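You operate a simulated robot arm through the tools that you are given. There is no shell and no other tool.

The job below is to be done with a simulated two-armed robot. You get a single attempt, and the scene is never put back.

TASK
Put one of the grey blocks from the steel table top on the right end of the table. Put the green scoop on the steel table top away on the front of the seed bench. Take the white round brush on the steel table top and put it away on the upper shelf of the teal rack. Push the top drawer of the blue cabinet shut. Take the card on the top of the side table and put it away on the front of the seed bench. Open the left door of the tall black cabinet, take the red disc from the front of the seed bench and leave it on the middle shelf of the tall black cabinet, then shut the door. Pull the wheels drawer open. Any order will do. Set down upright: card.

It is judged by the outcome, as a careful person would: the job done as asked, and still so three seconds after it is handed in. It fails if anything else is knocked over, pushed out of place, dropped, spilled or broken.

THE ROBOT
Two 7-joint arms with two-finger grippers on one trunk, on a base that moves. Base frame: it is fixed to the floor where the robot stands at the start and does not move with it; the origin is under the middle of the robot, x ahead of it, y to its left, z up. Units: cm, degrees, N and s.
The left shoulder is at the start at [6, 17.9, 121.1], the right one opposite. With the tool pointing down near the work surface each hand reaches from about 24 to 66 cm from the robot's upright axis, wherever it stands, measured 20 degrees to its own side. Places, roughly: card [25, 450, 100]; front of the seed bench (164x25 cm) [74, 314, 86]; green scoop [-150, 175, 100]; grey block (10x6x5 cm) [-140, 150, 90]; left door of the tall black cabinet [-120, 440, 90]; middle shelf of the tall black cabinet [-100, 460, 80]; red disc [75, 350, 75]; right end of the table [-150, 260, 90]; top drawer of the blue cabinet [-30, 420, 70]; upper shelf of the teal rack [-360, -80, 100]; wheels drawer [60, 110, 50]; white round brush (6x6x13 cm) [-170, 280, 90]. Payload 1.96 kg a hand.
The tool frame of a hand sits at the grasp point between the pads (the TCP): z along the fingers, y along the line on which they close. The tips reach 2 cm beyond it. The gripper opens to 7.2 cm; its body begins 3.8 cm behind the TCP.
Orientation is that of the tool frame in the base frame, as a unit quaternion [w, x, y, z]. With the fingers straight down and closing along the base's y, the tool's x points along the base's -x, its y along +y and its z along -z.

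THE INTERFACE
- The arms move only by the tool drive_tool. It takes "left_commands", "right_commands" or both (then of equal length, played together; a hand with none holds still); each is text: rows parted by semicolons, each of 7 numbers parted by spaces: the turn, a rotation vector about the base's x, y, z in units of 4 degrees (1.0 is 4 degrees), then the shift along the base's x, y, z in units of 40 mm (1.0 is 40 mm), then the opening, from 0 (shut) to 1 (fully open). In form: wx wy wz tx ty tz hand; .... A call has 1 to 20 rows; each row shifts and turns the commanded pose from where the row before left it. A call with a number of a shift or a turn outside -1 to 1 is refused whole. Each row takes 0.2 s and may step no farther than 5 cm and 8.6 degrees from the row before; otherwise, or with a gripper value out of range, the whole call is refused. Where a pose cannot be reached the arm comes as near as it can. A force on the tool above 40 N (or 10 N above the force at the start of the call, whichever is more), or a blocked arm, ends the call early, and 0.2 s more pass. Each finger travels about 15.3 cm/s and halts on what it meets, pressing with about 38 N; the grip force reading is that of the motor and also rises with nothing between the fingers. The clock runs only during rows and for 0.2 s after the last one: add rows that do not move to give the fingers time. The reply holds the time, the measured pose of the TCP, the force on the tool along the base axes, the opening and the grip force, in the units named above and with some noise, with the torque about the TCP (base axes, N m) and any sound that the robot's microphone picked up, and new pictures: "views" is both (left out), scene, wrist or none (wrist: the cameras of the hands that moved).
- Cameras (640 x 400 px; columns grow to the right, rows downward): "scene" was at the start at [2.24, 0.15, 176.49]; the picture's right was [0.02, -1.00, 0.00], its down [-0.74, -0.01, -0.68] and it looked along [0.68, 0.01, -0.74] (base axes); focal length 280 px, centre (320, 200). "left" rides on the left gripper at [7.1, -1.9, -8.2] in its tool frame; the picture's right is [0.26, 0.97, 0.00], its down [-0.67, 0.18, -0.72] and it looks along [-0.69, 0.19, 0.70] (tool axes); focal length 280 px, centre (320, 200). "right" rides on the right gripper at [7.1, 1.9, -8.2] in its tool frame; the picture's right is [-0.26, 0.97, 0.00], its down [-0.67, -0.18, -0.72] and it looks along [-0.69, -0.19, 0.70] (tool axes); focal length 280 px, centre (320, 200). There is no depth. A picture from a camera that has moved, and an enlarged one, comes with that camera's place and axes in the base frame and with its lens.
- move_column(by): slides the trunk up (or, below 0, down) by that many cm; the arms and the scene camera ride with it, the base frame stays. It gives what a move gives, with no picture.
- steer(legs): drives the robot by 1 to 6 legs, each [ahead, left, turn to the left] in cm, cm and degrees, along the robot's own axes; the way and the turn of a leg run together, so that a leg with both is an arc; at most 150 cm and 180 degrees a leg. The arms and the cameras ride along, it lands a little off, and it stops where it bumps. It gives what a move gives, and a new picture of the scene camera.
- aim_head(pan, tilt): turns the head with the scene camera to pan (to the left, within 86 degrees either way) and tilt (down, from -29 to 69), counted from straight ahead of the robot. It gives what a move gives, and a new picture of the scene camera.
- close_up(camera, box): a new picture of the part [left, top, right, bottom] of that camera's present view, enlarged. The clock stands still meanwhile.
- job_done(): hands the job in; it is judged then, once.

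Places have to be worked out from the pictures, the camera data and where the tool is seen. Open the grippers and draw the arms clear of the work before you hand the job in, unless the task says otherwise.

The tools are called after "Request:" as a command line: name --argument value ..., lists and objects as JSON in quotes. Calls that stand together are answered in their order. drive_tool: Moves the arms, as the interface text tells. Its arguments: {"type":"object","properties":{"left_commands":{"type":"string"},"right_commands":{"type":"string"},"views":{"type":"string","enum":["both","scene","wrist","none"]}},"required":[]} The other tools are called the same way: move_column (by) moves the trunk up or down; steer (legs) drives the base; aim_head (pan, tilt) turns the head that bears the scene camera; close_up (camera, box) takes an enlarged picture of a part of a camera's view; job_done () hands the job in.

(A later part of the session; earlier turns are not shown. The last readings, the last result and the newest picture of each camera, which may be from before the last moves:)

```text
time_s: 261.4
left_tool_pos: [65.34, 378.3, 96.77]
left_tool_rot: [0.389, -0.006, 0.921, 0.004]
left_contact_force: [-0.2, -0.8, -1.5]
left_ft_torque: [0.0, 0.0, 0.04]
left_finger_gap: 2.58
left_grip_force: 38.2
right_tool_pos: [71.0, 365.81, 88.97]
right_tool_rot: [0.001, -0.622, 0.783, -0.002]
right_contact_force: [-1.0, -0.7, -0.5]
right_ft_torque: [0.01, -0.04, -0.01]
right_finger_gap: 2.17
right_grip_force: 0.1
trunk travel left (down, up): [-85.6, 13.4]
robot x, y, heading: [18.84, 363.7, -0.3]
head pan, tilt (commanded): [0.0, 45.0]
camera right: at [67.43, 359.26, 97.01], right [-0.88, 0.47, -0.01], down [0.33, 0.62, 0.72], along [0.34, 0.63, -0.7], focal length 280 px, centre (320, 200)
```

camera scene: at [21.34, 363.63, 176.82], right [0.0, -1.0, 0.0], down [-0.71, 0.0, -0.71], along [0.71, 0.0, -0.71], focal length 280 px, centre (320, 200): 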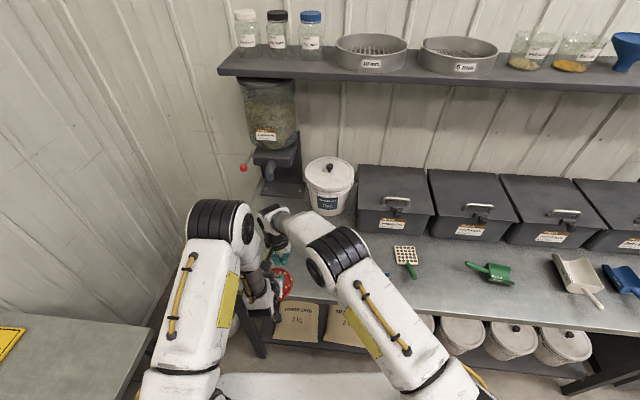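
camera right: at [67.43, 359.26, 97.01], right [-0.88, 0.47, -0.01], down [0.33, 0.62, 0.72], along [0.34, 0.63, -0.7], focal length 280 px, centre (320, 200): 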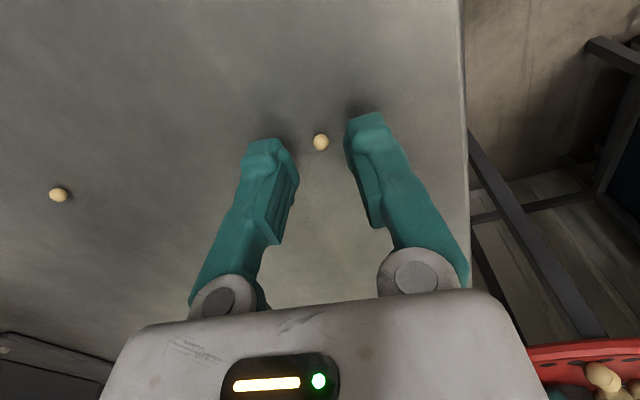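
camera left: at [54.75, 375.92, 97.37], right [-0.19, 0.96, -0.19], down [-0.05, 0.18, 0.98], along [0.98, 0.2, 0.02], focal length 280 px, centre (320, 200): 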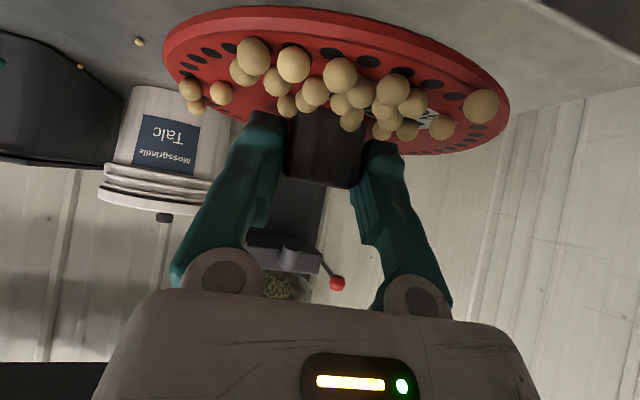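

The seed is centred between the fingers. I close on it, lift and carry it to the drop spot over the disc.

Request:
drive_tool --right_commands "0 0 0 0 0 -0.15 0.3;0 0 0 0 0 -0.09 0.2;0 0 0 0 0 -0.02 0.1;0 0 0 0 0 0 0;0 0 0 0 0 0 0;0 0 0 0 0 0 0;0 0 0 0 0 0.2 0;0 0 0 0 0 0.6 0;0 0 0 0 0 0.9 0;0 0 0 0 0 0.9 0;0 0 0 0 0 0.8 0;0 0 0 -0.1 0.8 0.1 0;0 0 0 -0.1 0.95 0 0;0 0 0 -0.15 0.75 0 0;0 0 0 0 0 0 0" --views "wrist"

Request:
close_up --camera "right" --box '[240, 0, 560, 200]'

```text
time_s: 264.6
left_tool_pos: [65.46, 378.33, 96.75]
left_tool_rot: [0.39, -0.007, 0.921, 0.004]
left_contact_force: [-0.8, -0.1, -1.0]
left_ft_torque: [0.02, 0.01, 0.01]
left_finger_gap: 2.54
left_grip_force: 38.2
right_tool_pos: [69.73, 375.73, 101.72]
right_tool_rot: [0.001, -0.622, 0.783, -0.002]
right_contact_force: [0.1, -0.2, -0.2]
right_ft_torque: [0.01, 0.0, 0.01]
right_finger_gap: 0.0
right_grip_force: 29.5
trunk travel left (down, up): [-85.6, 13.4]
robot x, y, heading: [18.84, 363.45, -0.4]
head pan, tilt (commanded): [0.0, 45.0]
camera right: at [66.2, 369.18, 109.92], right [-0.88, 0.47, 0.0], down [0.33, 0.62, 0.72], along [0.34, 0.63, -0.7], focal length 280 px, centre (320, 200)
```

right: 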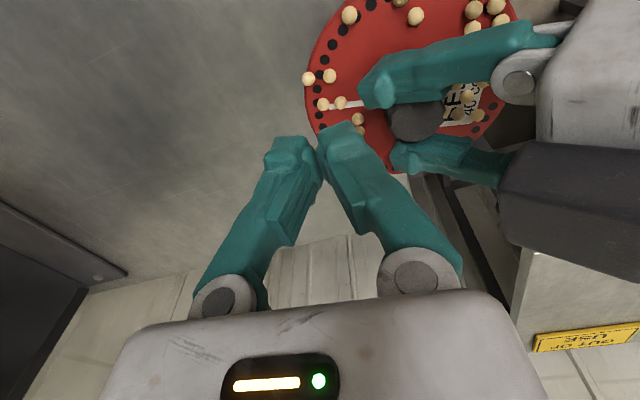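

```text
2.00 times, centred on (400, 100) of right
camera zoom: at [66.2, 369.18, 109.92], right [-0.88, 0.47, 0.0], down [0.33, 0.62, 0.72], along [0.34, 0.63, -0.7], focal length 561 px, centre (160, 400)
```

zoom: 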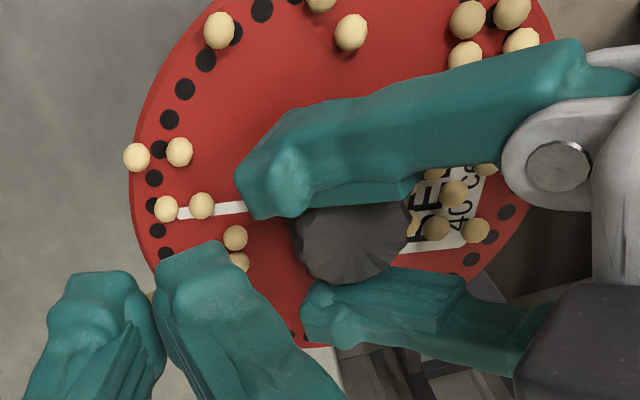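

The landing point now sits between four seeds near the rim; I shift slightly inward to the pocket between them, lower to z 99.4 and open a little.

Request:
drive_tool --right_commands "0 0 0 -0.08 0.06 -0.2 0;0 0 0 -0.05 0.06 -0.25 0;0 0 0 0 0 -0.12 0;0 0 0 0 0 0 0;0 0 0 0 0 0 0.04;0 0 0 0 0 0 0.08;0 0 0 0 0 0 0.12;0 0 0 0 0 0 0.15;0 0 0 0.05 0 0.4 0.15;0 0 0 0.1 -0.2 0.6 0.15;0 0 0 0 -0.5 0.5 0.3;0 0 0 0 0 0 0.3" --views "wrist"

Request:
close_up --camera "right" --box '[240, 0, 560, 200]'

```text
time_s: 267.2
left_tool_pos: [65.37, 378.23, 96.8]
left_tool_rot: [0.389, -0.007, 0.921, 0.004]
left_contact_force: [-0.2, 0.1, -0.8]
left_ft_torque: [0.01, 0.0, -0.01]
left_finger_gap: 2.55
left_grip_force: 38.0
right_tool_pos: [69.78, 373.63, 105.56]
right_tool_rot: [0.0, -0.622, 0.783, -0.003]
right_contact_force: [0.1, 1.2, -0.4]
right_ft_torque: [0.01, -0.01, 0.0]
right_finger_gap: 2.15
right_grip_force: 0.1
trunk travel left (down, up): [-85.6, 13.4]
robot x, y, heading: [18.62, 363.45, -0.4]
head pan, tilt (commanded): [0.0, 45.0]
camera right: at [66.22, 367.08, 113.58], right [-0.88, 0.47, -0.01], down [0.33, 0.62, 0.72], along [0.34, 0.63, -0.7], focal length 280 px, centre (320, 200)
```

right: 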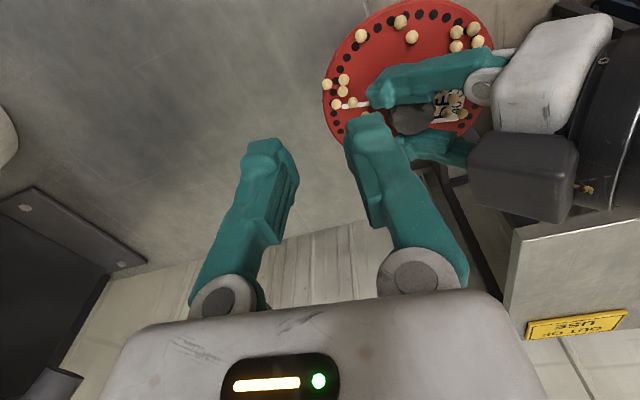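

```text
2.00 times, centred on (400, 100) of right
camera zoom: at [66.22, 367.08, 113.58], right [-0.88, 0.47, -0.01], down [0.33, 0.62, 0.72], along [0.34, 0.63, -0.7], focal length 561 px, centre (160, 400)
```

zoom: 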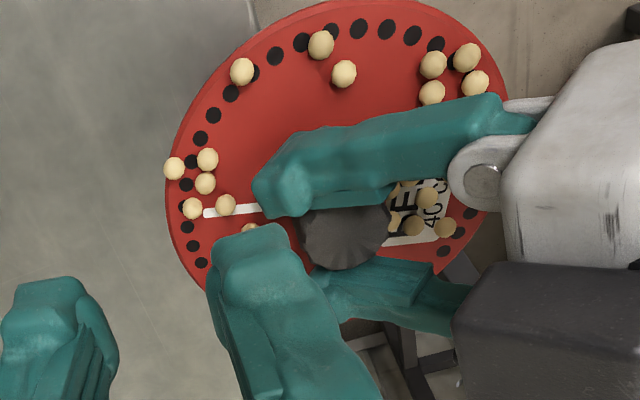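

The seed landed safely among the others. Before the next one I check the left hand's hold on the knob, as its gap shrinks slowly (2.70→2.55).

Request:
close_up --camera "left" --box '[140, 0, 640, 320]'

```text
1.25 times, centred on (390, 160) of left
camera zoom: at [54.65, 376.12, 97.24], right [-0.2, 0.96, -0.19], down [-0.05, 0.18, 0.98], along [0.98, 0.2, 0.01], focal length 350 px, centre (232, 250)
```

zoom: 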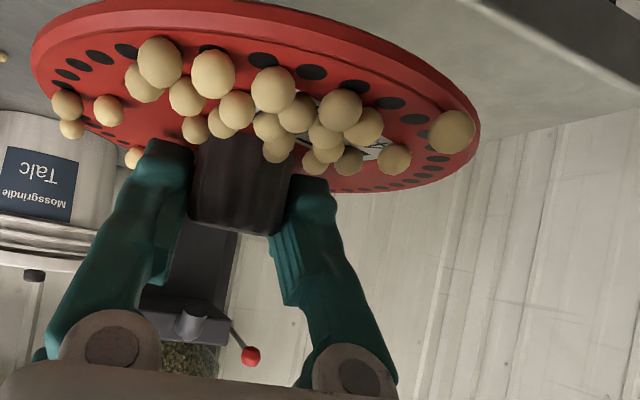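

The knob has not slipped in the fingers. I fetch the next seed at [66.7, 360.4].

Request:
drive_tool --right_commands "0 0 0 -0.1 -0.9 0 0.3;0 0 0 -0.2 -0.9 0 0.3;0 0 0 -0.25 -0.9 -0.2 0.3;0 0 0 -0.23 -0.6 -0.6 0.3;0 0 0 0 0 -0.9 0.3;0 0 0 0 0 -0.9 0.3;0 0 0 0 0 -0.9 0.3;0 0 0 0 0 -0.5 0.3;0 0 0 0 0 -0.15 0.3;0 0 0 0 0 0 0.3" --views "wrist"

```text
time_s: 269.4
left_tool_pos: [65.39, 378.29, 96.83]
left_tool_rot: [0.39, -0.007, 0.921, 0.004]
left_contact_force: [-0.3, -0.5, -0.2]
left_ft_torque: [0.02, 0.0, 0.0]
left_finger_gap: 2.55
left_grip_force: 38.1
right_tool_pos: [66.69, 360.55, 88.92]
right_tool_rot: [0.001, -0.622, 0.783, -0.002]
right_contact_force: [0.0, 0.0, -0.2]
right_ft_torque: [0.0, -0.02, -0.02]
right_finger_gap: 2.17
right_grip_force: 0.1
trunk travel left (down, up): [-85.6, 13.4]
robot x, y, heading: [18.91, 363.61, -0.2]
head pan, tilt (commanded): [0.0, 45.0]
camera right: at [63.1, 353.88, 96.99], right [-0.88, 0.47, 0.0], down [0.33, 0.62, 0.72], along [0.34, 0.63, -0.7], focal length 280 px, centre (320, 200)
```

right: 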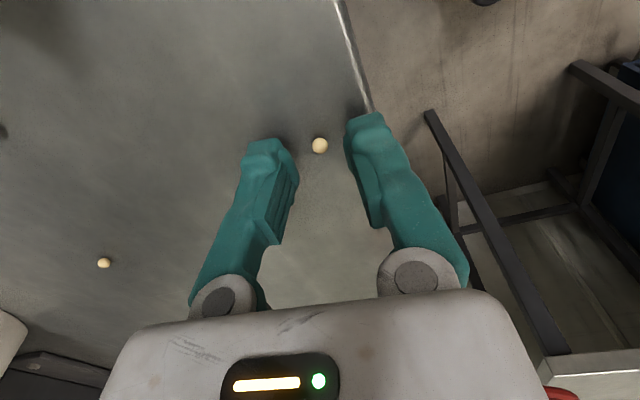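

The seed is centred. I close, lift and carry it over the disc, a bit further inward than before.

Request:
drive_tool --right_commands "0 0 0 0 0 -0.14 0.3;0 0 0 0 0 -0.09 0.2;0 0 0 0 0 -0.02 0.1;0 0 0 0 0 0 0;0 0 0 0 0 0 0;0 0 0 0 0 0 0;0 0 0 0 0 0.2 0;0 0 0 0 0 0.6 0;0 0 0 0.1 0 0.9 0;0 0 0 0.1 0.3 0.9 0;0 0 0 0.1 0.6 0.7 0;0 0 0 0.1 0.9 0.2 0;0 0 0 0.05 0.95 0 0;0 0 0 0 0.95 0 0;0 0 0 0 0.2 0 0;0 0 0 0 0 0 0" --views "wrist"

Request:
close_up --camera "right" --box '[240, 0, 560, 200]'

```text
time_s: 272.8
left_tool_pos: [65.36, 378.25, 96.7]
left_tool_rot: [0.39, -0.007, 0.921, 0.004]
left_contact_force: [-0.3, -0.2, -1.3]
left_ft_torque: [0.0, 0.02, -0.01]
left_finger_gap: 2.53
left_grip_force: 38.2
right_tool_pos: [68.38, 375.95, 102.27]
right_tool_rot: [0.001, -0.622, 0.783, -0.002]
right_contact_force: [0.3, -0.4, -0.2]
right_ft_torque: [0.02, 0.0, 0.02]
right_finger_gap: 0.0
right_grip_force: 29.8
trunk travel left (down, up): [-85.6, 13.4]
robot x, y, heading: [18.87, 363.73, -0.1]
head pan, tilt (commanded): [0.0, 45.0]
camera right: at [64.79, 369.42, 110.21], right [-0.88, 0.47, 0.0], down [0.33, 0.62, 0.72], along [0.34, 0.63, -0.7], focal length 280 px, centre (320, 200)
```

right: 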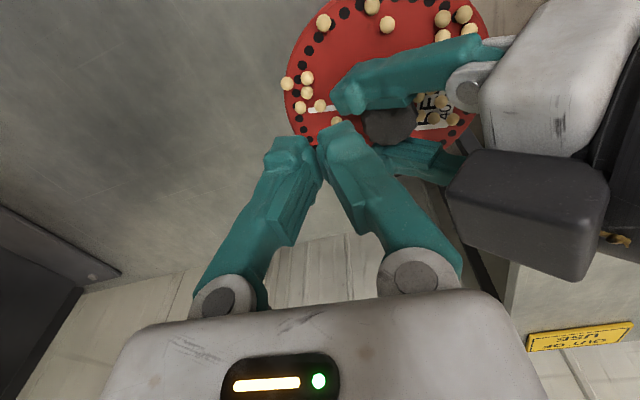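

```text
2.00 times, centred on (400, 100) of right
camera zoom: at [64.79, 369.42, 110.21], right [-0.88, 0.47, 0.0], down [0.33, 0.62, 0.72], along [0.34, 0.63, -0.7], focal length 561 px, centre (160, 400)
```

zoom: 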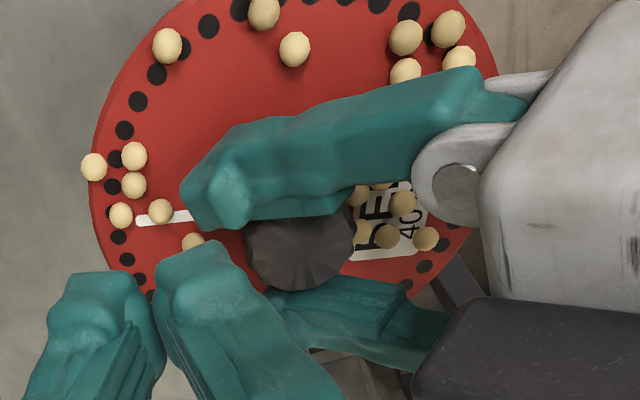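

The landing point lies in the pocket next to three seeds. I lower 1.7 cm, release and rise.

Request:
drive_tool --right_commands "0 0 0 0 0 -0.2 0;0 0 0 0 0 -0.2 0;0 0 0 0 0 0 0;0 0 0 0 0 0 0.04;0 0 0 0 0 0 0.08;0 0 0 0 0 0 0.12;0 0 0 0 0 0 0.15;0 0 0 0.05 0 0.4 0.15;0 0 0 0.1 -0.2 0.6 0.15;0 0 0 0 -0.5 0.4 0.3;0 0 0 0 0 0 0.3" --views "wrist"

Request:
close_up --camera "right" --box '[240, 0, 560, 200]'

```text
time_s: 275.2
left_tool_pos: [65.37, 378.25, 96.68]
left_tool_rot: [0.389, -0.007, 0.921, 0.004]
left_contact_force: [0.1, 0.3, 0.1]
left_ft_torque: [-0.03, 0.02, -0.01]
left_finger_gap: 2.53
left_grip_force: 37.8
right_tool_pos: [68.91, 373.2, 105.88]
right_tool_rot: [0.0, -0.622, 0.783, -0.003]
right_contact_force: [0.0, 0.6, 0.1]
right_ft_torque: [-0.02, 0.01, -0.01]
right_finger_gap: 2.18
right_grip_force: 0.2
trunk travel left (down, up): [-85.6, 13.4]
robot x, y, heading: [19.13, 363.42, -0.1]
head pan, tilt (commanded): [0.0, 45.0]
camera right: at [65.37, 366.7, 114.07], right [-0.88, 0.47, 0.0], down [0.33, 0.62, 0.72], along [0.34, 0.63, -0.7], focal length 280 px, centre (320, 200)
```

right: 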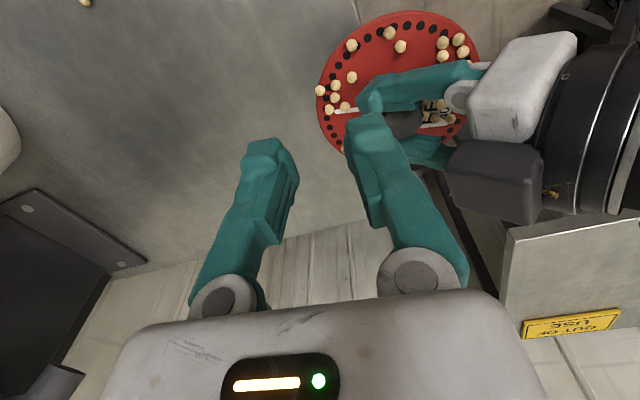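

```text
2.00 times, centred on (400, 100) of right
camera zoom: at [65.37, 366.7, 114.07], right [-0.88, 0.47, 0.0], down [0.33, 0.62, 0.72], along [0.34, 0.63, -0.7], focal length 561 px, centre (160, 400)
```

zoom: 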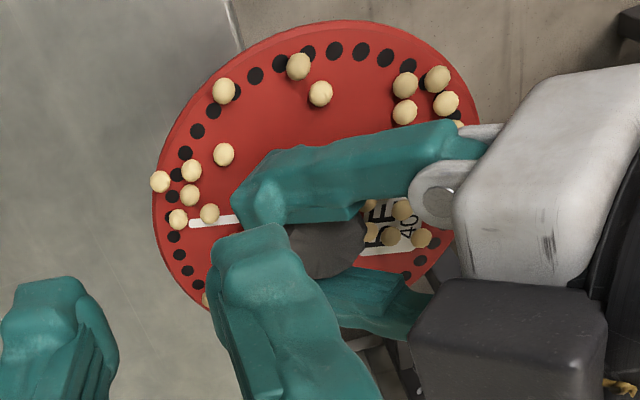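

That seed lies well inside the disc. I fetch the third loose seed at [79.0, 352.8].

Request:
drive_tool --right_commands "0 0 0 0.5 -0.95 0 0.3;0 0 0 0.5 -1 -0.1 0.3;0 0 0 0.5 -1 -0.2 0.3;0 0 0 0.5 -1 -0.3 0.3;0 0 0 0.5 -1 -0.5 0.3;0 0 0 0.04 -0.14 -0.8 0.3;0 0 0 0 0 -0.9 0.3;0 0 0 0 0 -0.9 0.3;0 0 0 0 0 -0.4 0.3;0 0 0 0 0 -0.1 0.3;0 0 0 0 0 0 0.3" --views "wrist"

```text
time_s: 277.6
left_tool_pos: [65.32, 378.24, 96.84]
left_tool_rot: [0.39, -0.007, 0.921, 0.005]
left_contact_force: [-0.1, -0.6, -0.6]
left_ft_torque: [0.01, 0.0, -0.02]
left_finger_gap: 2.49
left_grip_force: 37.8
right_tool_pos: [78.3, 352.85, 89.53]
right_tool_rot: [0.002, -0.622, 0.783, -0.003]
right_contact_force: [-0.5, -0.7, 0.2]
right_ft_torque: [0.0, 0.0, 0.01]
right_finger_gap: 2.15
right_grip_force: 0.1
right hand out of reach, approached as far as the arm can: row 9
trunk travel left (down, up): [-85.6, 13.4]
robot x, y, heading: [18.94, 364.19, -0.2]
head pan, tilt (commanded): [0.0, 45.0]
camera right: at [74.73, 346.16, 97.59], right [-0.88, 0.47, -0.01], down [0.33, 0.62, 0.72], along [0.34, 0.63, -0.7], focal length 280 px, centre (320, 200)
```

right: 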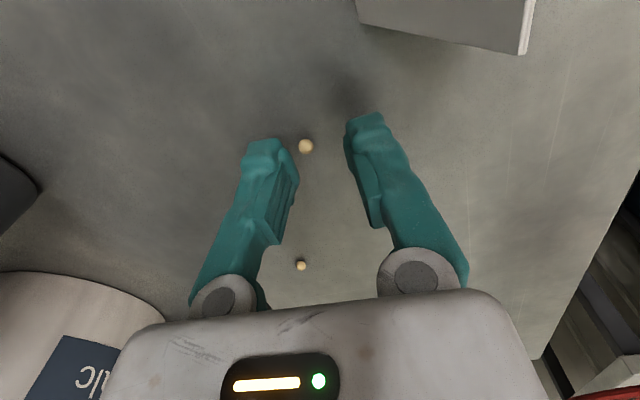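

The seed is 1 cm beyond reach, so I drive 3 cm ahead and re-centre.

Request:
steer --legs '[[3, 0, 0]]'

Request:
close_up --camera "right" --box '[0, 0, 640, 400]'

```text
time_s: 278.5
left_tool_pos: [67.88, 378.2, 96.94]
left_tool_rot: [0.392, -0.006, 0.92, 0.004]
left_contact_force: [-1.2, -1.1, -0.6]
left_ft_torque: [-0.01, -0.01, 0.02]
left_finger_gap: 2.49
left_grip_force: 38.1
right_tool_pos: [80.88, 352.56, 89.7]
right_tool_rot: [0.004, -0.621, 0.784, -0.004]
right_contact_force: [0.2, 0.3, 0.7]
right_ft_torque: [-0.03, -0.04, 0.02]
right_finger_gap: 2.16
right_grip_force: 0.0
trunk travel left (down, up): [-85.6, 13.4]
robot x, y, heading: [21.85, 363.58, -0.4]
head pan, tilt (commanded): [0.0, 45.0]
camera scene: at [23.56, 363.61, 176.84], right [0.0, -1.0, 0.0], down [-0.7, 0.0, -0.71], along [0.71, 0.0, -0.7], focal length 280 px, centre (320, 200)
```

scene: 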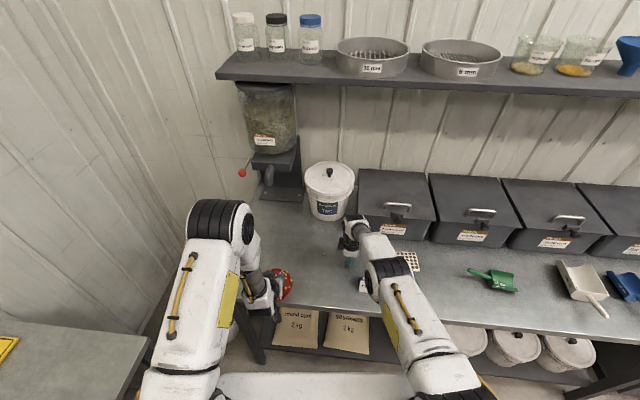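

```text
1.00 times, centred on (320, 200) of right (not enlarged: the box is as wide or as high as the picture)
camera zoom: at [77.29, 346.1, 97.84], right [-0.88, 0.47, -0.01], down [0.32, 0.62, 0.72], along [0.35, 0.63, -0.7], focal length 280 px, centre (320, 200)
```

zoom: 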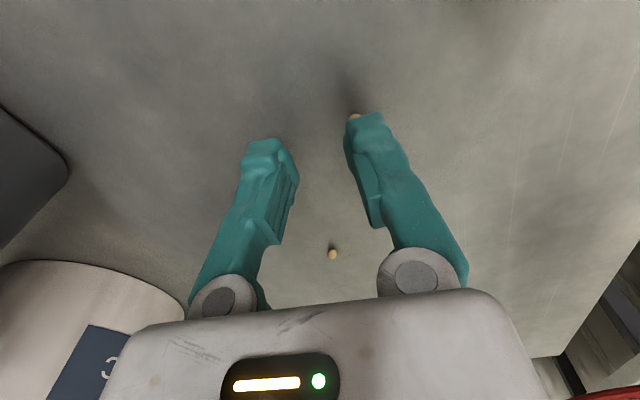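

The seed is at [79.2, 352.5]. I shift back 1.7 cm, go down, close on it, lift and carry it over the disc.

Request:
drive_tool --right_commands "0 0 0 -0.42 0 -0.1 0.3;0 0 0 0 0 -0.2 0.3;0 0 0 0 0 -0.1 0.22;0 0 0 0 0 -0.02 0.1;0 0 0 0 0 0 0;0 0 0 0 0 0 0;0 0 0 0 0 0 0;0 0 0 0 0 0.2 0;0 0 0 0 0 0.9 0;0 0 0 -0.2 0.3 0.9 0;0 0 0 -0.4 0.8 0.6 0;0 0 0 -0.4 0.9 0.4 0;0 0 0 -0.4 0.9 0.4 0;0 0 0 -0.4 0.9 0.1 0;0 0 0 -0.3 0.9 0 0;0 0 0 -0.05 0.9 0 0;0 0 0 0 0.15 0 0;0 0 0 0 0 0 0" --views "wrist"

Request:
close_up --camera "right" --box '[240, 0, 560, 200]'

```text
time_s: 282.3
left_tool_pos: [68.29, 378.23, 96.75]
left_tool_rot: [0.389, -0.007, 0.921, 0.004]
left_contact_force: [0.4, 0.4, -0.6]
left_ft_torque: [0.01, -0.02, 0.04]
left_finger_gap: 2.47
left_grip_force: 38.5
right_tool_pos: [70.92, 375.6, 101.78]
right_tool_rot: [0.002, -0.621, 0.784, -0.003]
right_contact_force: [-0.1, 0.1, -0.4]
right_ft_torque: [-0.05, 0.02, -0.03]
right_finger_gap: 0.0
right_grip_force: 29.5
trunk travel left (down, up): [-85.6, 13.4]
robot x, y, heading: [21.72, 363.73, -0.3]
head pan, tilt (commanded): [0.0, 45.0]
camera right: at [67.44, 369.12, 109.9], right [-0.88, 0.47, -0.01], down [0.33, 0.62, 0.72], along [0.34, 0.63, -0.7], focal length 280 px, centre (320, 200)
```

right: 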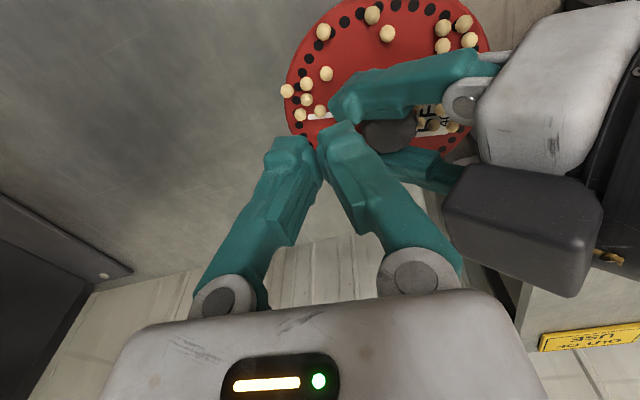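

```text
2.00 times, centred on (400, 100) of right
camera zoom: at [67.44, 369.12, 109.9], right [-0.88, 0.47, -0.01], down [0.33, 0.62, 0.72], along [0.34, 0.63, -0.7], focal length 561 px, centre (160, 400)
```

zoom: 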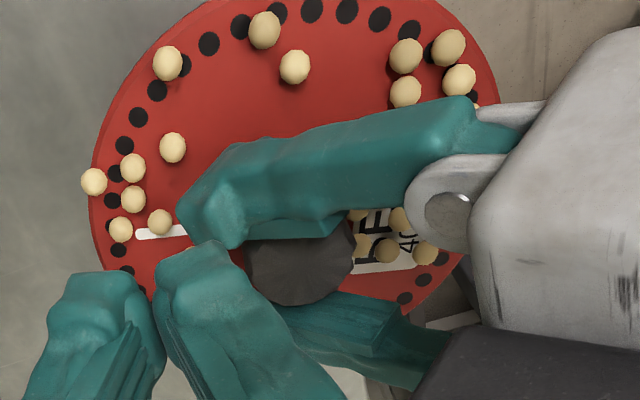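

The landing point is again in a pocket among four seeds. I lower, release and rise.

Request:
drive_tool --right_commands "0 0 0 0 0 -0.2 0;0 0 0 0 0 -0.15 0;0 0 0 0 0 0 0;0 0 0 0 0 0 0.04;0 0 0 0 0 0 0.08;0 0 0 0 0 0 0.12;0 0 0 0 0 0 0.15;0 0 0 0.05 0 0.4 0.15;0 0 0 0.1 -0.2 0.6 0.15;0 0 0 0 -0.5 0.4 0.3;0 0 0 0 -0.8 0 0.3;0 0 0 -0.3 -0.8 0 0.3;0 0 0 -0.6 -0.6 0 0.3;0 0 0 -0.6 -0.6 0 0.3;0 0 0 0 0 0 0.3" --views "both"

Request:
close_up --camera "right" --box '[240, 0, 560, 200]'

Request:
close_up --camera "left" --box '[140, 0, 640, 320]'

```text
time_s: 285.5
left_tool_pos: [68.17, 378.38, 96.76]
left_tool_rot: [0.389, -0.006, 0.921, 0.004]
left_contact_force: [0.1, 0.5, -0.5]
left_ft_torque: [0.02, -0.01, 0.0]
left_finger_gap: 2.47
left_grip_force: 37.9
right_tool_pos: [65.39, 361.39, 105.85]
right_tool_rot: [0.002, -0.622, 0.783, -0.003]
right_contact_force: [-0.7, 0.5, 0.8]
right_ft_torque: [-0.01, -0.01, 0.01]
right_finger_gap: 2.16
right_grip_force: 0.1
trunk travel left (down, up): [-85.6, 13.4]
robot x, y, heading: [21.84, 363.7, 0.1]
head pan, tilt (commanded): [0.0, 45.0]
camera scene: at [24.3, 363.67, 176.82], right [0.0, -1.0, 0.0], down [-0.71, 0.0, -0.71], along [0.71, 0.0, -0.71], focal length 280 px, centre (320, 200)
camera right: at [61.86, 354.93, 114.0], right [-0.88, 0.47, -0.01], down [0.33, 0.62, 0.72], along [0.34, 0.63, -0.7], focal length 280 px, centre (320, 200)
```

scene: 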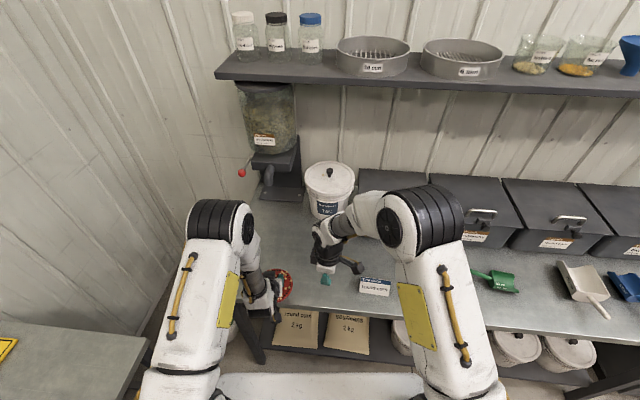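
right: 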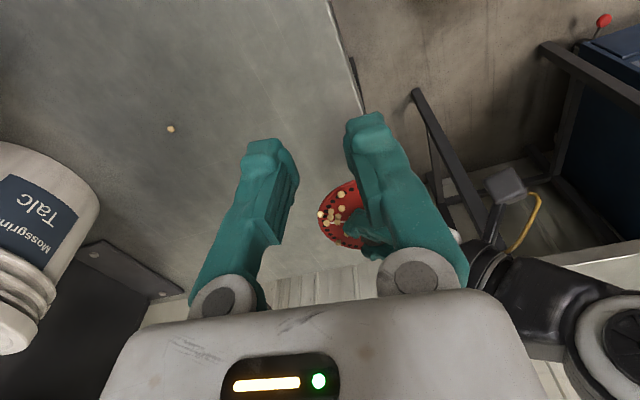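

```text
2.00 times, centred on (400, 100) of right
camera zoom: at [61.86, 354.93, 114.0], right [-0.88, 0.47, -0.01], down [0.33, 0.62, 0.72], along [0.34, 0.63, -0.7], focal length 561 px, centre (160, 400)
```

zoom: 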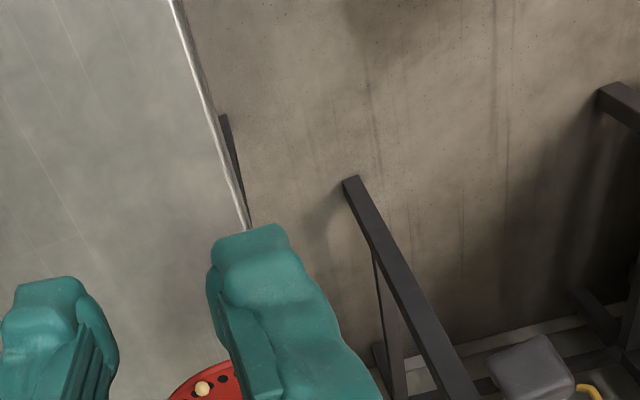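

```text
1.25 times, centred on (390, 160) of left
camera zoom: at [57.59, 376.08, 97.23], right [-0.2, 0.96, -0.19], down [-0.05, 0.18, 0.98], along [0.98, 0.2, 0.01], focal length 350 px, centre (232, 250)
```

zoom: 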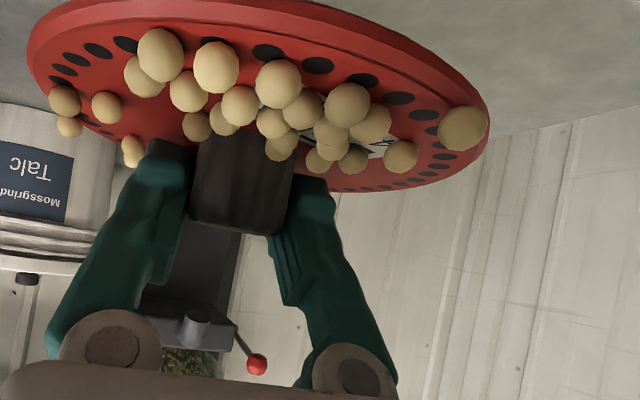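

All reachable loose seeds are back on the disc. I move the right hand aside, back off from the bench and turn toward the cabinet, checking the seeds on the way.

Request:
drive_tool --right_commands "0 0 0 -0.43 -0.85 0 0.3;0 0 0 -0.43 -0.85 0 0.3;0 0 0 -0.43 -0.85 0 0.3;0 0 0 -0.43 -0.85 0 0.3;0 0 0 -0.43 -0.85 0 0.3;0 0 0 -0.43 -0.85 0 0.3;0 0 0 0 0 0 0.3" --views "none"

Request:
steer --legs '[[-30, 0, 0]]'

Request:
steer --legs '[[0, 0, 90]]'

Request:
close_up --camera "left" --box '[140, 0, 640, 320]'

```text
time_s: 287.1
left_tool_pos: [68.3, 378.26, 96.79]
left_tool_rot: [0.388, -0.006, 0.921, 0.003]
left_contact_force: [-0.4, -0.3, -0.7]
left_ft_torque: [0.0, -0.01, 0.02]
left_finger_gap: 2.47
left_grip_force: 37.6
right_tool_pos: [55.39, 340.9, 105.98]
right_tool_rot: [0.003, -0.621, 0.784, -0.003]
right_contact_force: [-0.8, -0.2, 1.2]
right_ft_torque: [-0.03, 0.01, 0.02]
right_finger_gap: 2.19
right_grip_force: 0.1
trunk travel left (down, up): [-85.6, 13.4]
robot x, y, heading: [21.75, 363.6, -0.2]
head pan, tilt (commanded): [0.0, 45.0]
```

```text
time_s: 289.1
left_tool_pos: [38.77, 378.46, 96.71]
left_tool_rot: [0.389, -0.01, 0.921, 0.005]
left_contact_force: [0.4, -0.3, -1.2]
left_ft_torque: [0.01, -0.01, -0.02]
left_finger_gap: 2.33
left_grip_force: 38.5
right_tool_pos: [26.26, 341.1, 105.89]
right_tool_rot: [0.002, -0.623, 0.782, -0.002]
right_contact_force: [-0.1, 0.3, 0.4]
right_ft_torque: [0.0, -0.03, 0.0]
right_finger_gap: 2.17
right_grip_force: 0.1
trunk travel left (down, up): [-85.6, 13.4]
robot x, y, heading: [-7.97, 363.41, 0.5]
head pan, tilt (commanded): [0.0, 45.0]
camera scene: at [-5.15, 363.59, 176.82], right [0.0, -1.0, 0.0], down [-0.71, 0.0, -0.71], along [0.71, 0.0, -0.71], focal length 280 px, centre (320, 200)
```

scene: 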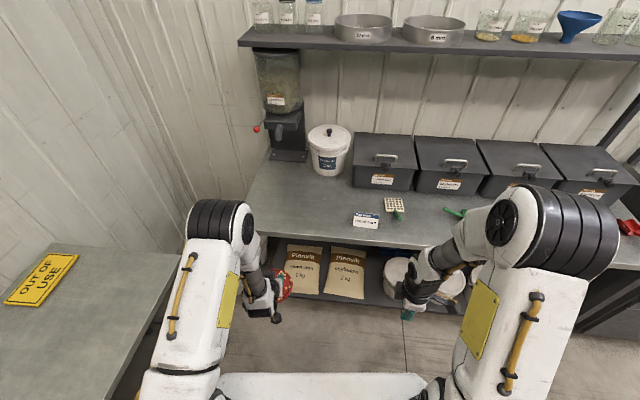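

```text
time_s: 293.3
left_tool_pos: [-23.3, 409.77, 96.73]
left_tool_rot: [-0.27, 0.662, -0.64, -0.281]
left_contact_force: [0.0, 1.0, -0.5]
left_ft_torque: [0.0, 0.03, 0.04]
left_finger_gap: 2.3
left_grip_force: 39.1
right_tool_pos: [14.32, 397.72, 106.08]
right_tool_rot: [-0.004, 0.994, -0.105, 0.0]
right_contact_force: [-0.1, 0.3, -0.2]
right_ft_torque: [-0.02, 0.01, -0.02]
right_finger_gap: 2.19
right_grip_force: 0.0
trunk travel left (down, up): [-85.6, 13.4]
robot x, y, heading: [-7.87, 363.67, 91.2]
head pan, tilt (commanded): [0.0, 45.0]
camera scene: at [-7.48, 365.75, 176.82], right [1.0, 0.02, 0.0], down [0.01, -0.71, -0.71], along [-0.01, 0.71, -0.71], focal length 280 px, centre (320, 200)
```

scene: 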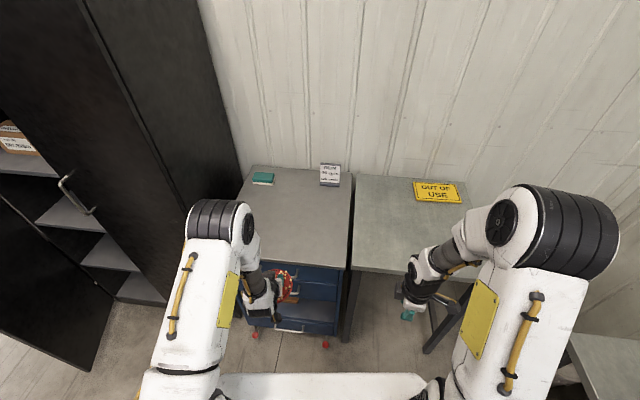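

```text
1.25 times, centred on (390, 160) of left
camera zoom: at [-20.86, 398.96, 97.25], right [-0.96, -0.21, -0.19], down [-0.18, -0.05, 0.98], along [-0.22, 0.98, 0.01], focal length 350 px, centre (232, 250)
```

zoom: 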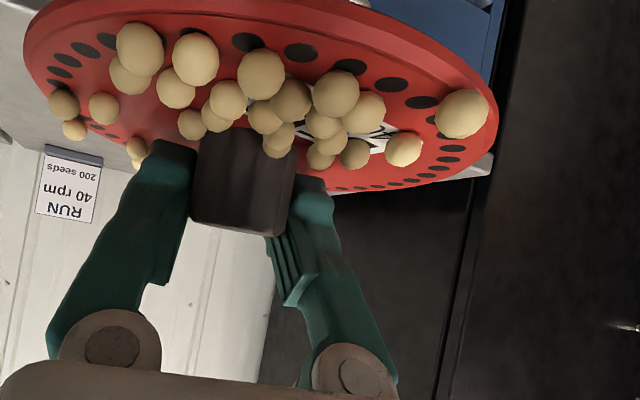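

Seeds are still aboard, though the disc seems to dip a little toward me. I check its tilt from the head camera.

Request:
close_up --camera "scene" --box '[230, 250, 330, 320]'

```text
5.71 times, centred on (280, 285) of scene
camera zoom: at [-7.48, 365.75, 176.82], right [1.0, 0.02, 0.0], down [0.01, -0.71, -0.71], along [-0.01, 0.71, -0.71], focal length 1603 px, centre (549, -286)
```

zoom: 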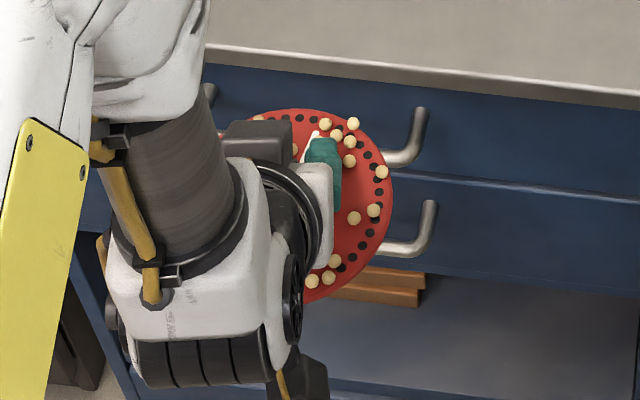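

The tilt is only about 3–4° toward me. I level it with a slow 4° correction and strafe left in front of the cabinet.

Request:
drive_tool --left_commands "-0.1 0 0 0 0 0 0.2;-0.2 0 0 0 0 0 0.2;-0.2 0 0 0 0 0 0.2;-0.2 0 0 0 0 0 0.2;-0.2 0 0 0 0 0 0.2;-0.1 0 0 0 0 0 0.2" --views "none"

Request:
steer --legs '[[6, 88, -1]]'

Request:
close_up --camera "left" --box '[140, 0, 640, 320]'

```text
time_s: 294.7
left_tool_pos: [-23.24, 409.7, 96.76]
left_tool_rot: [-0.246, 0.671, -0.65, -0.258]
left_contact_force: [-0.2, 0.4, -1.0]
left_ft_torque: [0.0, 0.02, 0.01]
left_finger_gap: 2.32
left_grip_force: 38.3
right_tool_pos: [14.22, 397.71, 106.01]
right_tool_rot: [-0.003, 0.994, -0.105, 0.001]
right_contact_force: [0.0, -0.1, 0.0]
right_ft_torque: [-0.01, 0.01, 0.0]
right_finger_gap: 2.2
right_grip_force: 0.1
trunk travel left (down, up): [-85.6, 13.4]
robot x, y, heading: [-7.93, 363.42, 91.2]
head pan, tilt (commanded): [0.0, 45.0]
```

```text
time_s: 299.5
left_tool_pos: [-112.62, 415.02, 96.82]
left_tool_rot: [-0.249, 0.666, -0.654, -0.256]
left_contact_force: [-0.4, 0.9, -0.9]
left_ft_torque: [0.01, -0.02, 0.01]
left_finger_gap: 2.21
left_grip_force: 38.0
right_tool_pos: [-75.16, 402.4, 106.0]
right_tool_rot: [-0.003, 0.994, -0.112, 0.001]
right_contact_force: [0.1, 0.8, 0.0]
right_ft_torque: [0.02, -0.02, 0.02]
right_finger_gap: 2.16
right_grip_force: 0.1
trunk travel left (down, up): [-85.6, 13.4]
robot x, y, heading: [-97.87, 368.21, 90.1]
head pan, tilt (commanded): [0.0, 45.0]
camera scene: at [-97.36, 370.72, 176.82], right [1.0, 0.0, 0.0], down [0.0, -0.71, -0.71], along [0.0, 0.71, -0.71], focal length 280 px, centre (320, 200)
```

scene: 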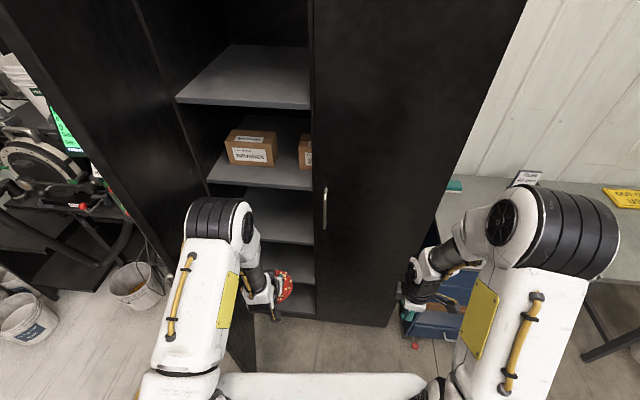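

```text
1.25 times, centred on (390, 160) of left
camera zoom: at [-110.32, 404.21, 97.98], right [-0.96, -0.21, -0.17], down [-0.18, 0.02, 0.98], along [-0.21, 0.98, -0.06], focal length 350 px, centre (232, 250)
```

zoom: 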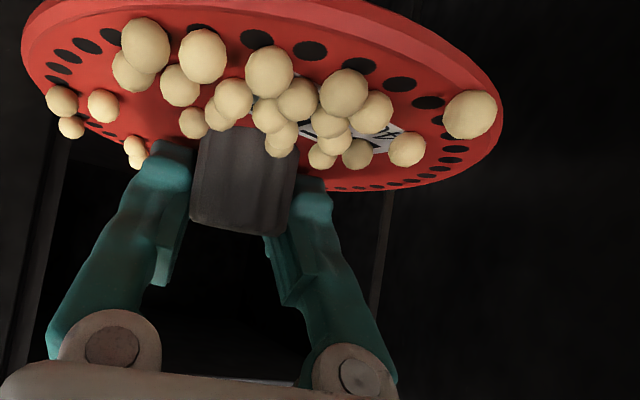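

The disc and seeds are in front of the open left half. I shift 3.5 cm right to keep the elbow clear of the door, then extend the arm forward and down gently to the shelf's height.

Request:
steer --legs '[[0, -3.5, 0]]'

Request:
drive_tool --left_commands "0 0 0 0 0.06 -0.03 0.2;0 0 0 0 0.12 -0.06 0.2;0 0 0 0 0.18 -0.1 0.2;0 0 0 0 0.24 -0.13 0.2;0 0 0 0 0.28 -0.15 0.2;0 0 0 0 0.28 -0.15 0.2;0 0 0 0 0.28 -0.15 0.2;0 0 0 0 0.28 -0.15 0.2;0 0 0 0 0.28 -0.15 0.2;0 0 0 0 0.28 -0.15 0.2;0 0 0 0 0.28 -0.15 0.2;0 0 0 0 0.28 -0.15 0.2;0 0 0 0 0.28 -0.15 0.2;0 0 0 0 0.28 -0.15 0.2;0 0 0 0 0.24 -0.15 0.2;0 0 0 0 0.18 -0.12 0.2;0 0 0 0 0.12 -0.08 0.2;0 0 0 0 0.06 -0.04 0.2;0 0 0 0 0 0 0.2" --views "both"

```text
time_s: 300.3
left_tool_pos: [-109.5, 415.06, 96.68]
left_tool_rot: [-0.25, 0.667, -0.653, -0.255]
left_contact_force: [-0.3, 0.3, -2.2]
left_ft_torque: [0.0, -0.01, -0.03]
left_finger_gap: 2.23
left_grip_force: 37.8
right_tool_pos: [-72.15, 402.51, 106.06]
right_tool_rot: [-0.004, 0.994, -0.111, 0.003]
right_contact_force: [-1.0, 0.3, 0.4]
right_ft_torque: [0.03, -0.03, -0.03]
right_finger_gap: 2.16
right_grip_force: 0.0
trunk travel left (down, up): [-85.6, 13.4]
robot x, y, heading: [-94.21, 368.4, 90.0]
head pan, tilt (commanded): [0.0, 45.0]
camera scene: at [-94.7, 370.73, 176.82], right [1.0, 0.0, 0.0], down [0.01, -0.71, -0.71], along [0.0, 0.71, -0.71], focal length 280 px, centre (320, 200)
```

scene: 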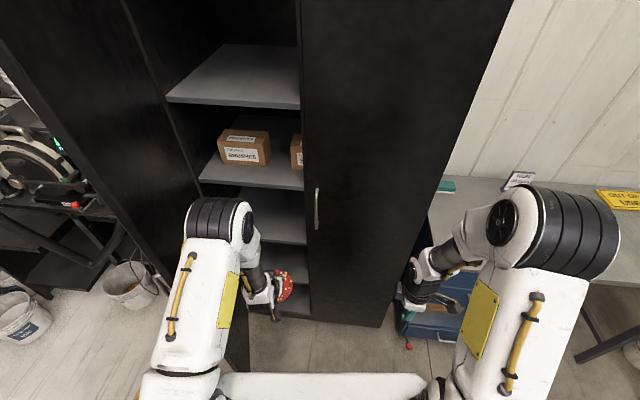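

```text
time_s: 304.3
left_tool_pos: [-109.2, 430.88, 87.81]
left_tool_rot: [-0.248, 0.666, -0.655, -0.256]
left_contact_force: [0.3, 0.1, -0.3]
left_ft_torque: [-0.02, 0.0, 0.0]
left_finger_gap: 2.17
left_grip_force: 37.9
right_tool_pos: [-71.72, 402.43, 105.92]
right_tool_rot: [-0.004, 0.994, -0.112, 0.001]
right_contact_force: [0.7, -1.0, 0.2]
right_ft_torque: [-0.03, 0.02, 0.03]
right_finger_gap: 2.16
right_grip_force: 0.1
trunk travel left (down, up): [-85.6, 13.4]
robot x, y, heading: [-94.24, 368.43, 90.0]
head pan, tilt (commanded): [0.0, 45.0]
camera scene: at [-93.96, 370.74, 176.82], right [1.0, 0.0, 0.0], down [0.0, -0.71, -0.71], along [0.0, 0.71, -0.71], focal length 280 px, centre (320, 200)
camera left: at [-107.03, 420.17, 89.1], right [-0.96, -0.22, -0.17], down [-0.18, 0.02, 0.98], along [-0.21, 0.98, -0.06], focal length 280 px, centre (320, 200)
```

scene: 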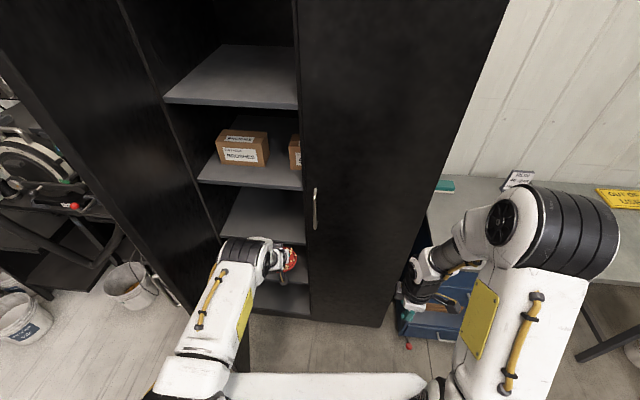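
left: 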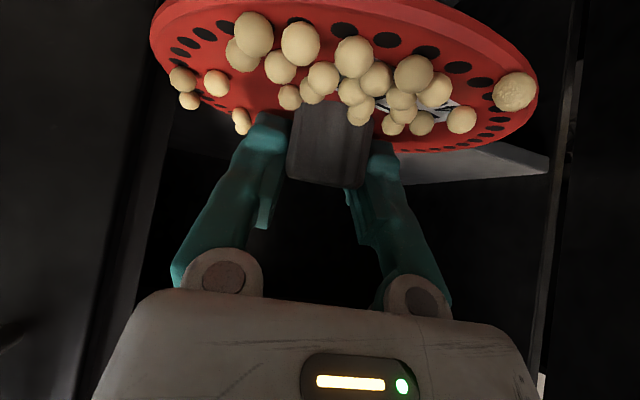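

The shelf front edge measures z≈80.7; the disc's underside is at ≈84.4. I drive slowly 18 cm ahead to bring the disc over the shelf.

Request:
steer --legs '[[9, 0, 0], [9, 0, 0]]'

Request:
close_up --camera "left" --box '[0, 0, 640, 400]'

```text
time_s: 306.1
left_tool_pos: [-109.52, 449.08, 87.88]
left_tool_rot: [-0.247, 0.668, -0.653, -0.257]
left_contact_force: [0.7, 1.2, -0.8]
left_ft_torque: [-0.03, 0.02, -0.01]
left_finger_gap: 2.19
left_grip_force: 38.0
right_tool_pos: [-71.89, 420.58, 105.93]
right_tool_rot: [-0.003, 0.994, -0.111, 0.0]
right_contact_force: [0.7, -0.8, 0.5]
right_ft_torque: [0.02, -0.02, 0.02]
right_finger_gap: 2.17
right_grip_force: 0.1
trunk travel left (down, up): [-85.6, 13.4]
robot x, y, heading: [-94.23, 386.6, 90.3]
head pan, tilt (commanded): [0.0, 45.0]
camera scene: at [-94.04, 388.92, 176.82], right [1.0, 0.01, 0.0], down [0.0, -0.71, -0.71], along [0.0, 0.71, -0.71], focal length 280 px, centre (320, 200)
```

scene: 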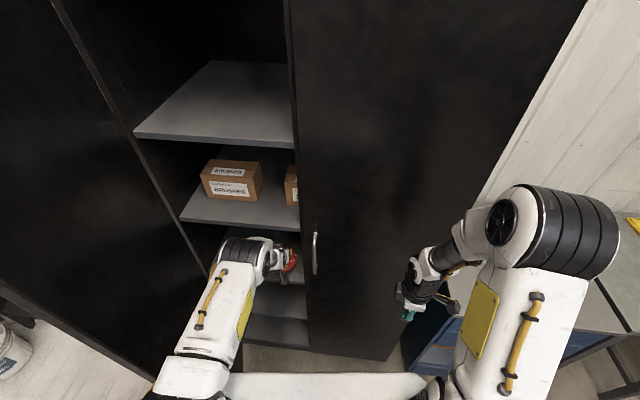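

```text
1.00 times, centred on (320, 200) of left (not enlarged: the box is as wide or as high as the picture)
camera zoom: at [-107.25, 438.26, 89.07], right [-0.96, -0.22, -0.17], down [-0.18, 0.02, 0.98], along [-0.21, 0.98, -0.06], focal length 280 px, centre (320, 200)
```

zoom: 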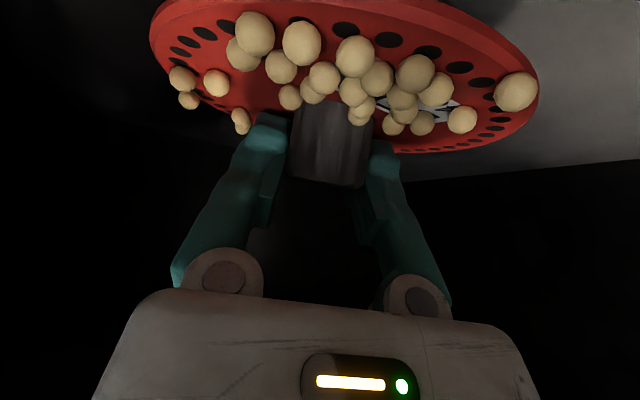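

The disc is over the shelf with its seeds. I move 2 cm further in and lower slowly to about 1 cm above contact.

Request:
drive_tool --left_commands "0 0 0 0 0.06 0 0.2;0 0 0 0 0.12 -0.02 0.2;0 0 0 0 0.14 -0.04 0.2;0 0 0 0 0.12 -0.06 0.2;0 0 0 0 0.06 -0.08 0.2;0 0 0 0 0 -0.09 0.2;0 0 0 0 0 -0.09 0.2;0 0 0 0 0 -0.09 0.2;0 0 0 0 0 -0.09 0.2;0 0 0 0 0 -0.08 0.2;0 0 0 0 0 -0.06 0.2;0 0 0 0 0 -0.04 0.2;0 0 0 0 0 0 0.2" --views "wrist"

```text
time_s: 308.9
left_tool_pos: [-109.48, 450.98, 84.86]
left_tool_rot: [-0.247, 0.669, -0.653, -0.257]
left_contact_force: [-1.3, -0.1, 0.1]
left_ft_torque: [0.04, 0.04, -0.01]
left_finger_gap: 2.19
left_grip_force: 37.8
right_tool_pos: [-71.97, 420.54, 106.04]
right_tool_rot: [-0.004, 0.994, -0.11, 0.0]
right_contact_force: [-0.1, -0.5, 1.3]
right_ft_torque: [-0.01, -0.02, 0.01]
right_finger_gap: 2.15
right_grip_force: 0.1
trunk travel left (down, up): [-85.6, 13.4]
robot x, y, heading: [-94.35, 386.84, 90.4]
head pan, tilt (commanded): [0.0, 45.0]
camera left: at [-107.19, 440.2, 86.04], right [-0.96, -0.22, -0.17], down [-0.18, 0.02, 0.98], along [-0.21, 0.98, -0.06], focal length 280 px, centre (320, 200)
```

left: 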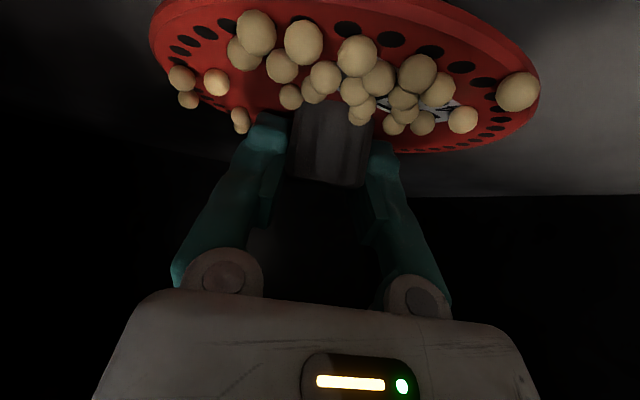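

No contact yet at z 84.9. I go on down in millimetre steps.

Request:
drive_tool --left_commands "0 0 0 0 0 -0.04 0.2;0 0 0 0 0 -0.04 0.2;0 0 0 0 0 -0.04 0.2;0 0 0 0 0 -0.03 0.2;0 0 0 0 0 0 0.2" --views "none"

Request:
drive_tool --left_commands "0 0 0 0 0 -0.03 0.2;0 0 0 0 0 -0.03 0.2;0 0 0 0 0 -0.03 0.2;0 0 0 0 0 0 0.2" --views "wrist"

```text
time_s: 310.1
left_tool_pos: [-109.62, 451.03, 84.33]
left_tool_rot: [-0.247, 0.668, -0.654, -0.257]
left_contact_force: [0.7, 0.3, -0.3]
left_ft_torque: [0.02, 0.04, -0.03]
left_finger_gap: 2.15
left_grip_force: 38.1
right_tool_pos: [-71.91, 420.53, 105.98]
right_tool_rot: [-0.003, 0.994, -0.111, 0.001]
right_contact_force: [0.2, -1.3, 0.0]
right_ft_torque: [-0.04, 0.0, 0.02]
right_finger_gap: 2.14
right_grip_force: 0.0
trunk travel left (down, up): [-85.6, 13.4]
robot x, y, heading: [-94.52, 386.79, 90.3]
head pan, tilt (commanded): [0.0, 45.0]
```

```text
time_s: 311.1
left_tool_pos: [-109.47, 451.03, 83.96]
left_tool_rot: [-0.248, 0.667, -0.654, -0.256]
left_contact_force: [-0.4, -0.1, -0.7]
left_ft_torque: [0.01, 0.03, 0.01]
left_finger_gap: 2.15
left_grip_force: 38.1
right_tool_pos: [-71.83, 420.58, 105.93]
right_tool_rot: [-0.004, 0.994, -0.111, 0.001]
right_contact_force: [-0.9, -0.2, 0.0]
right_ft_torque: [-0.03, 0.01, -0.01]
right_finger_gap: 2.16
right_grip_force: 0.1
trunk travel left (down, up): [-85.6, 13.4]
robot x, y, heading: [-94.02, 386.78, 90.2]
head pan, tilt (commanded): [0.0, 45.0]
camera left: at [-107.26, 440.25, 85.16], right [-0.96, -0.22, -0.17], down [-0.18, 0.02, 0.98], along [-0.21, 0.98, -0.06], focal length 280 px, centre (320, 200)
```

left: 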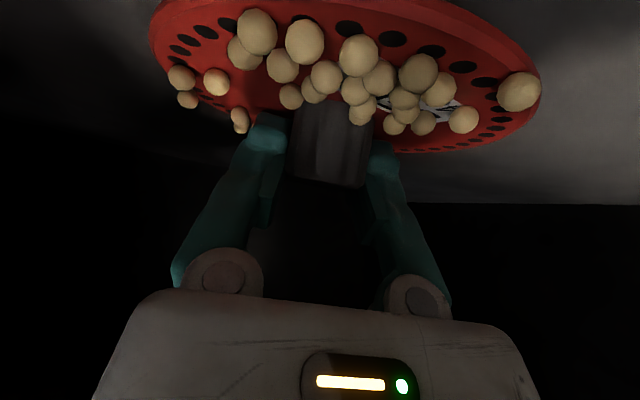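

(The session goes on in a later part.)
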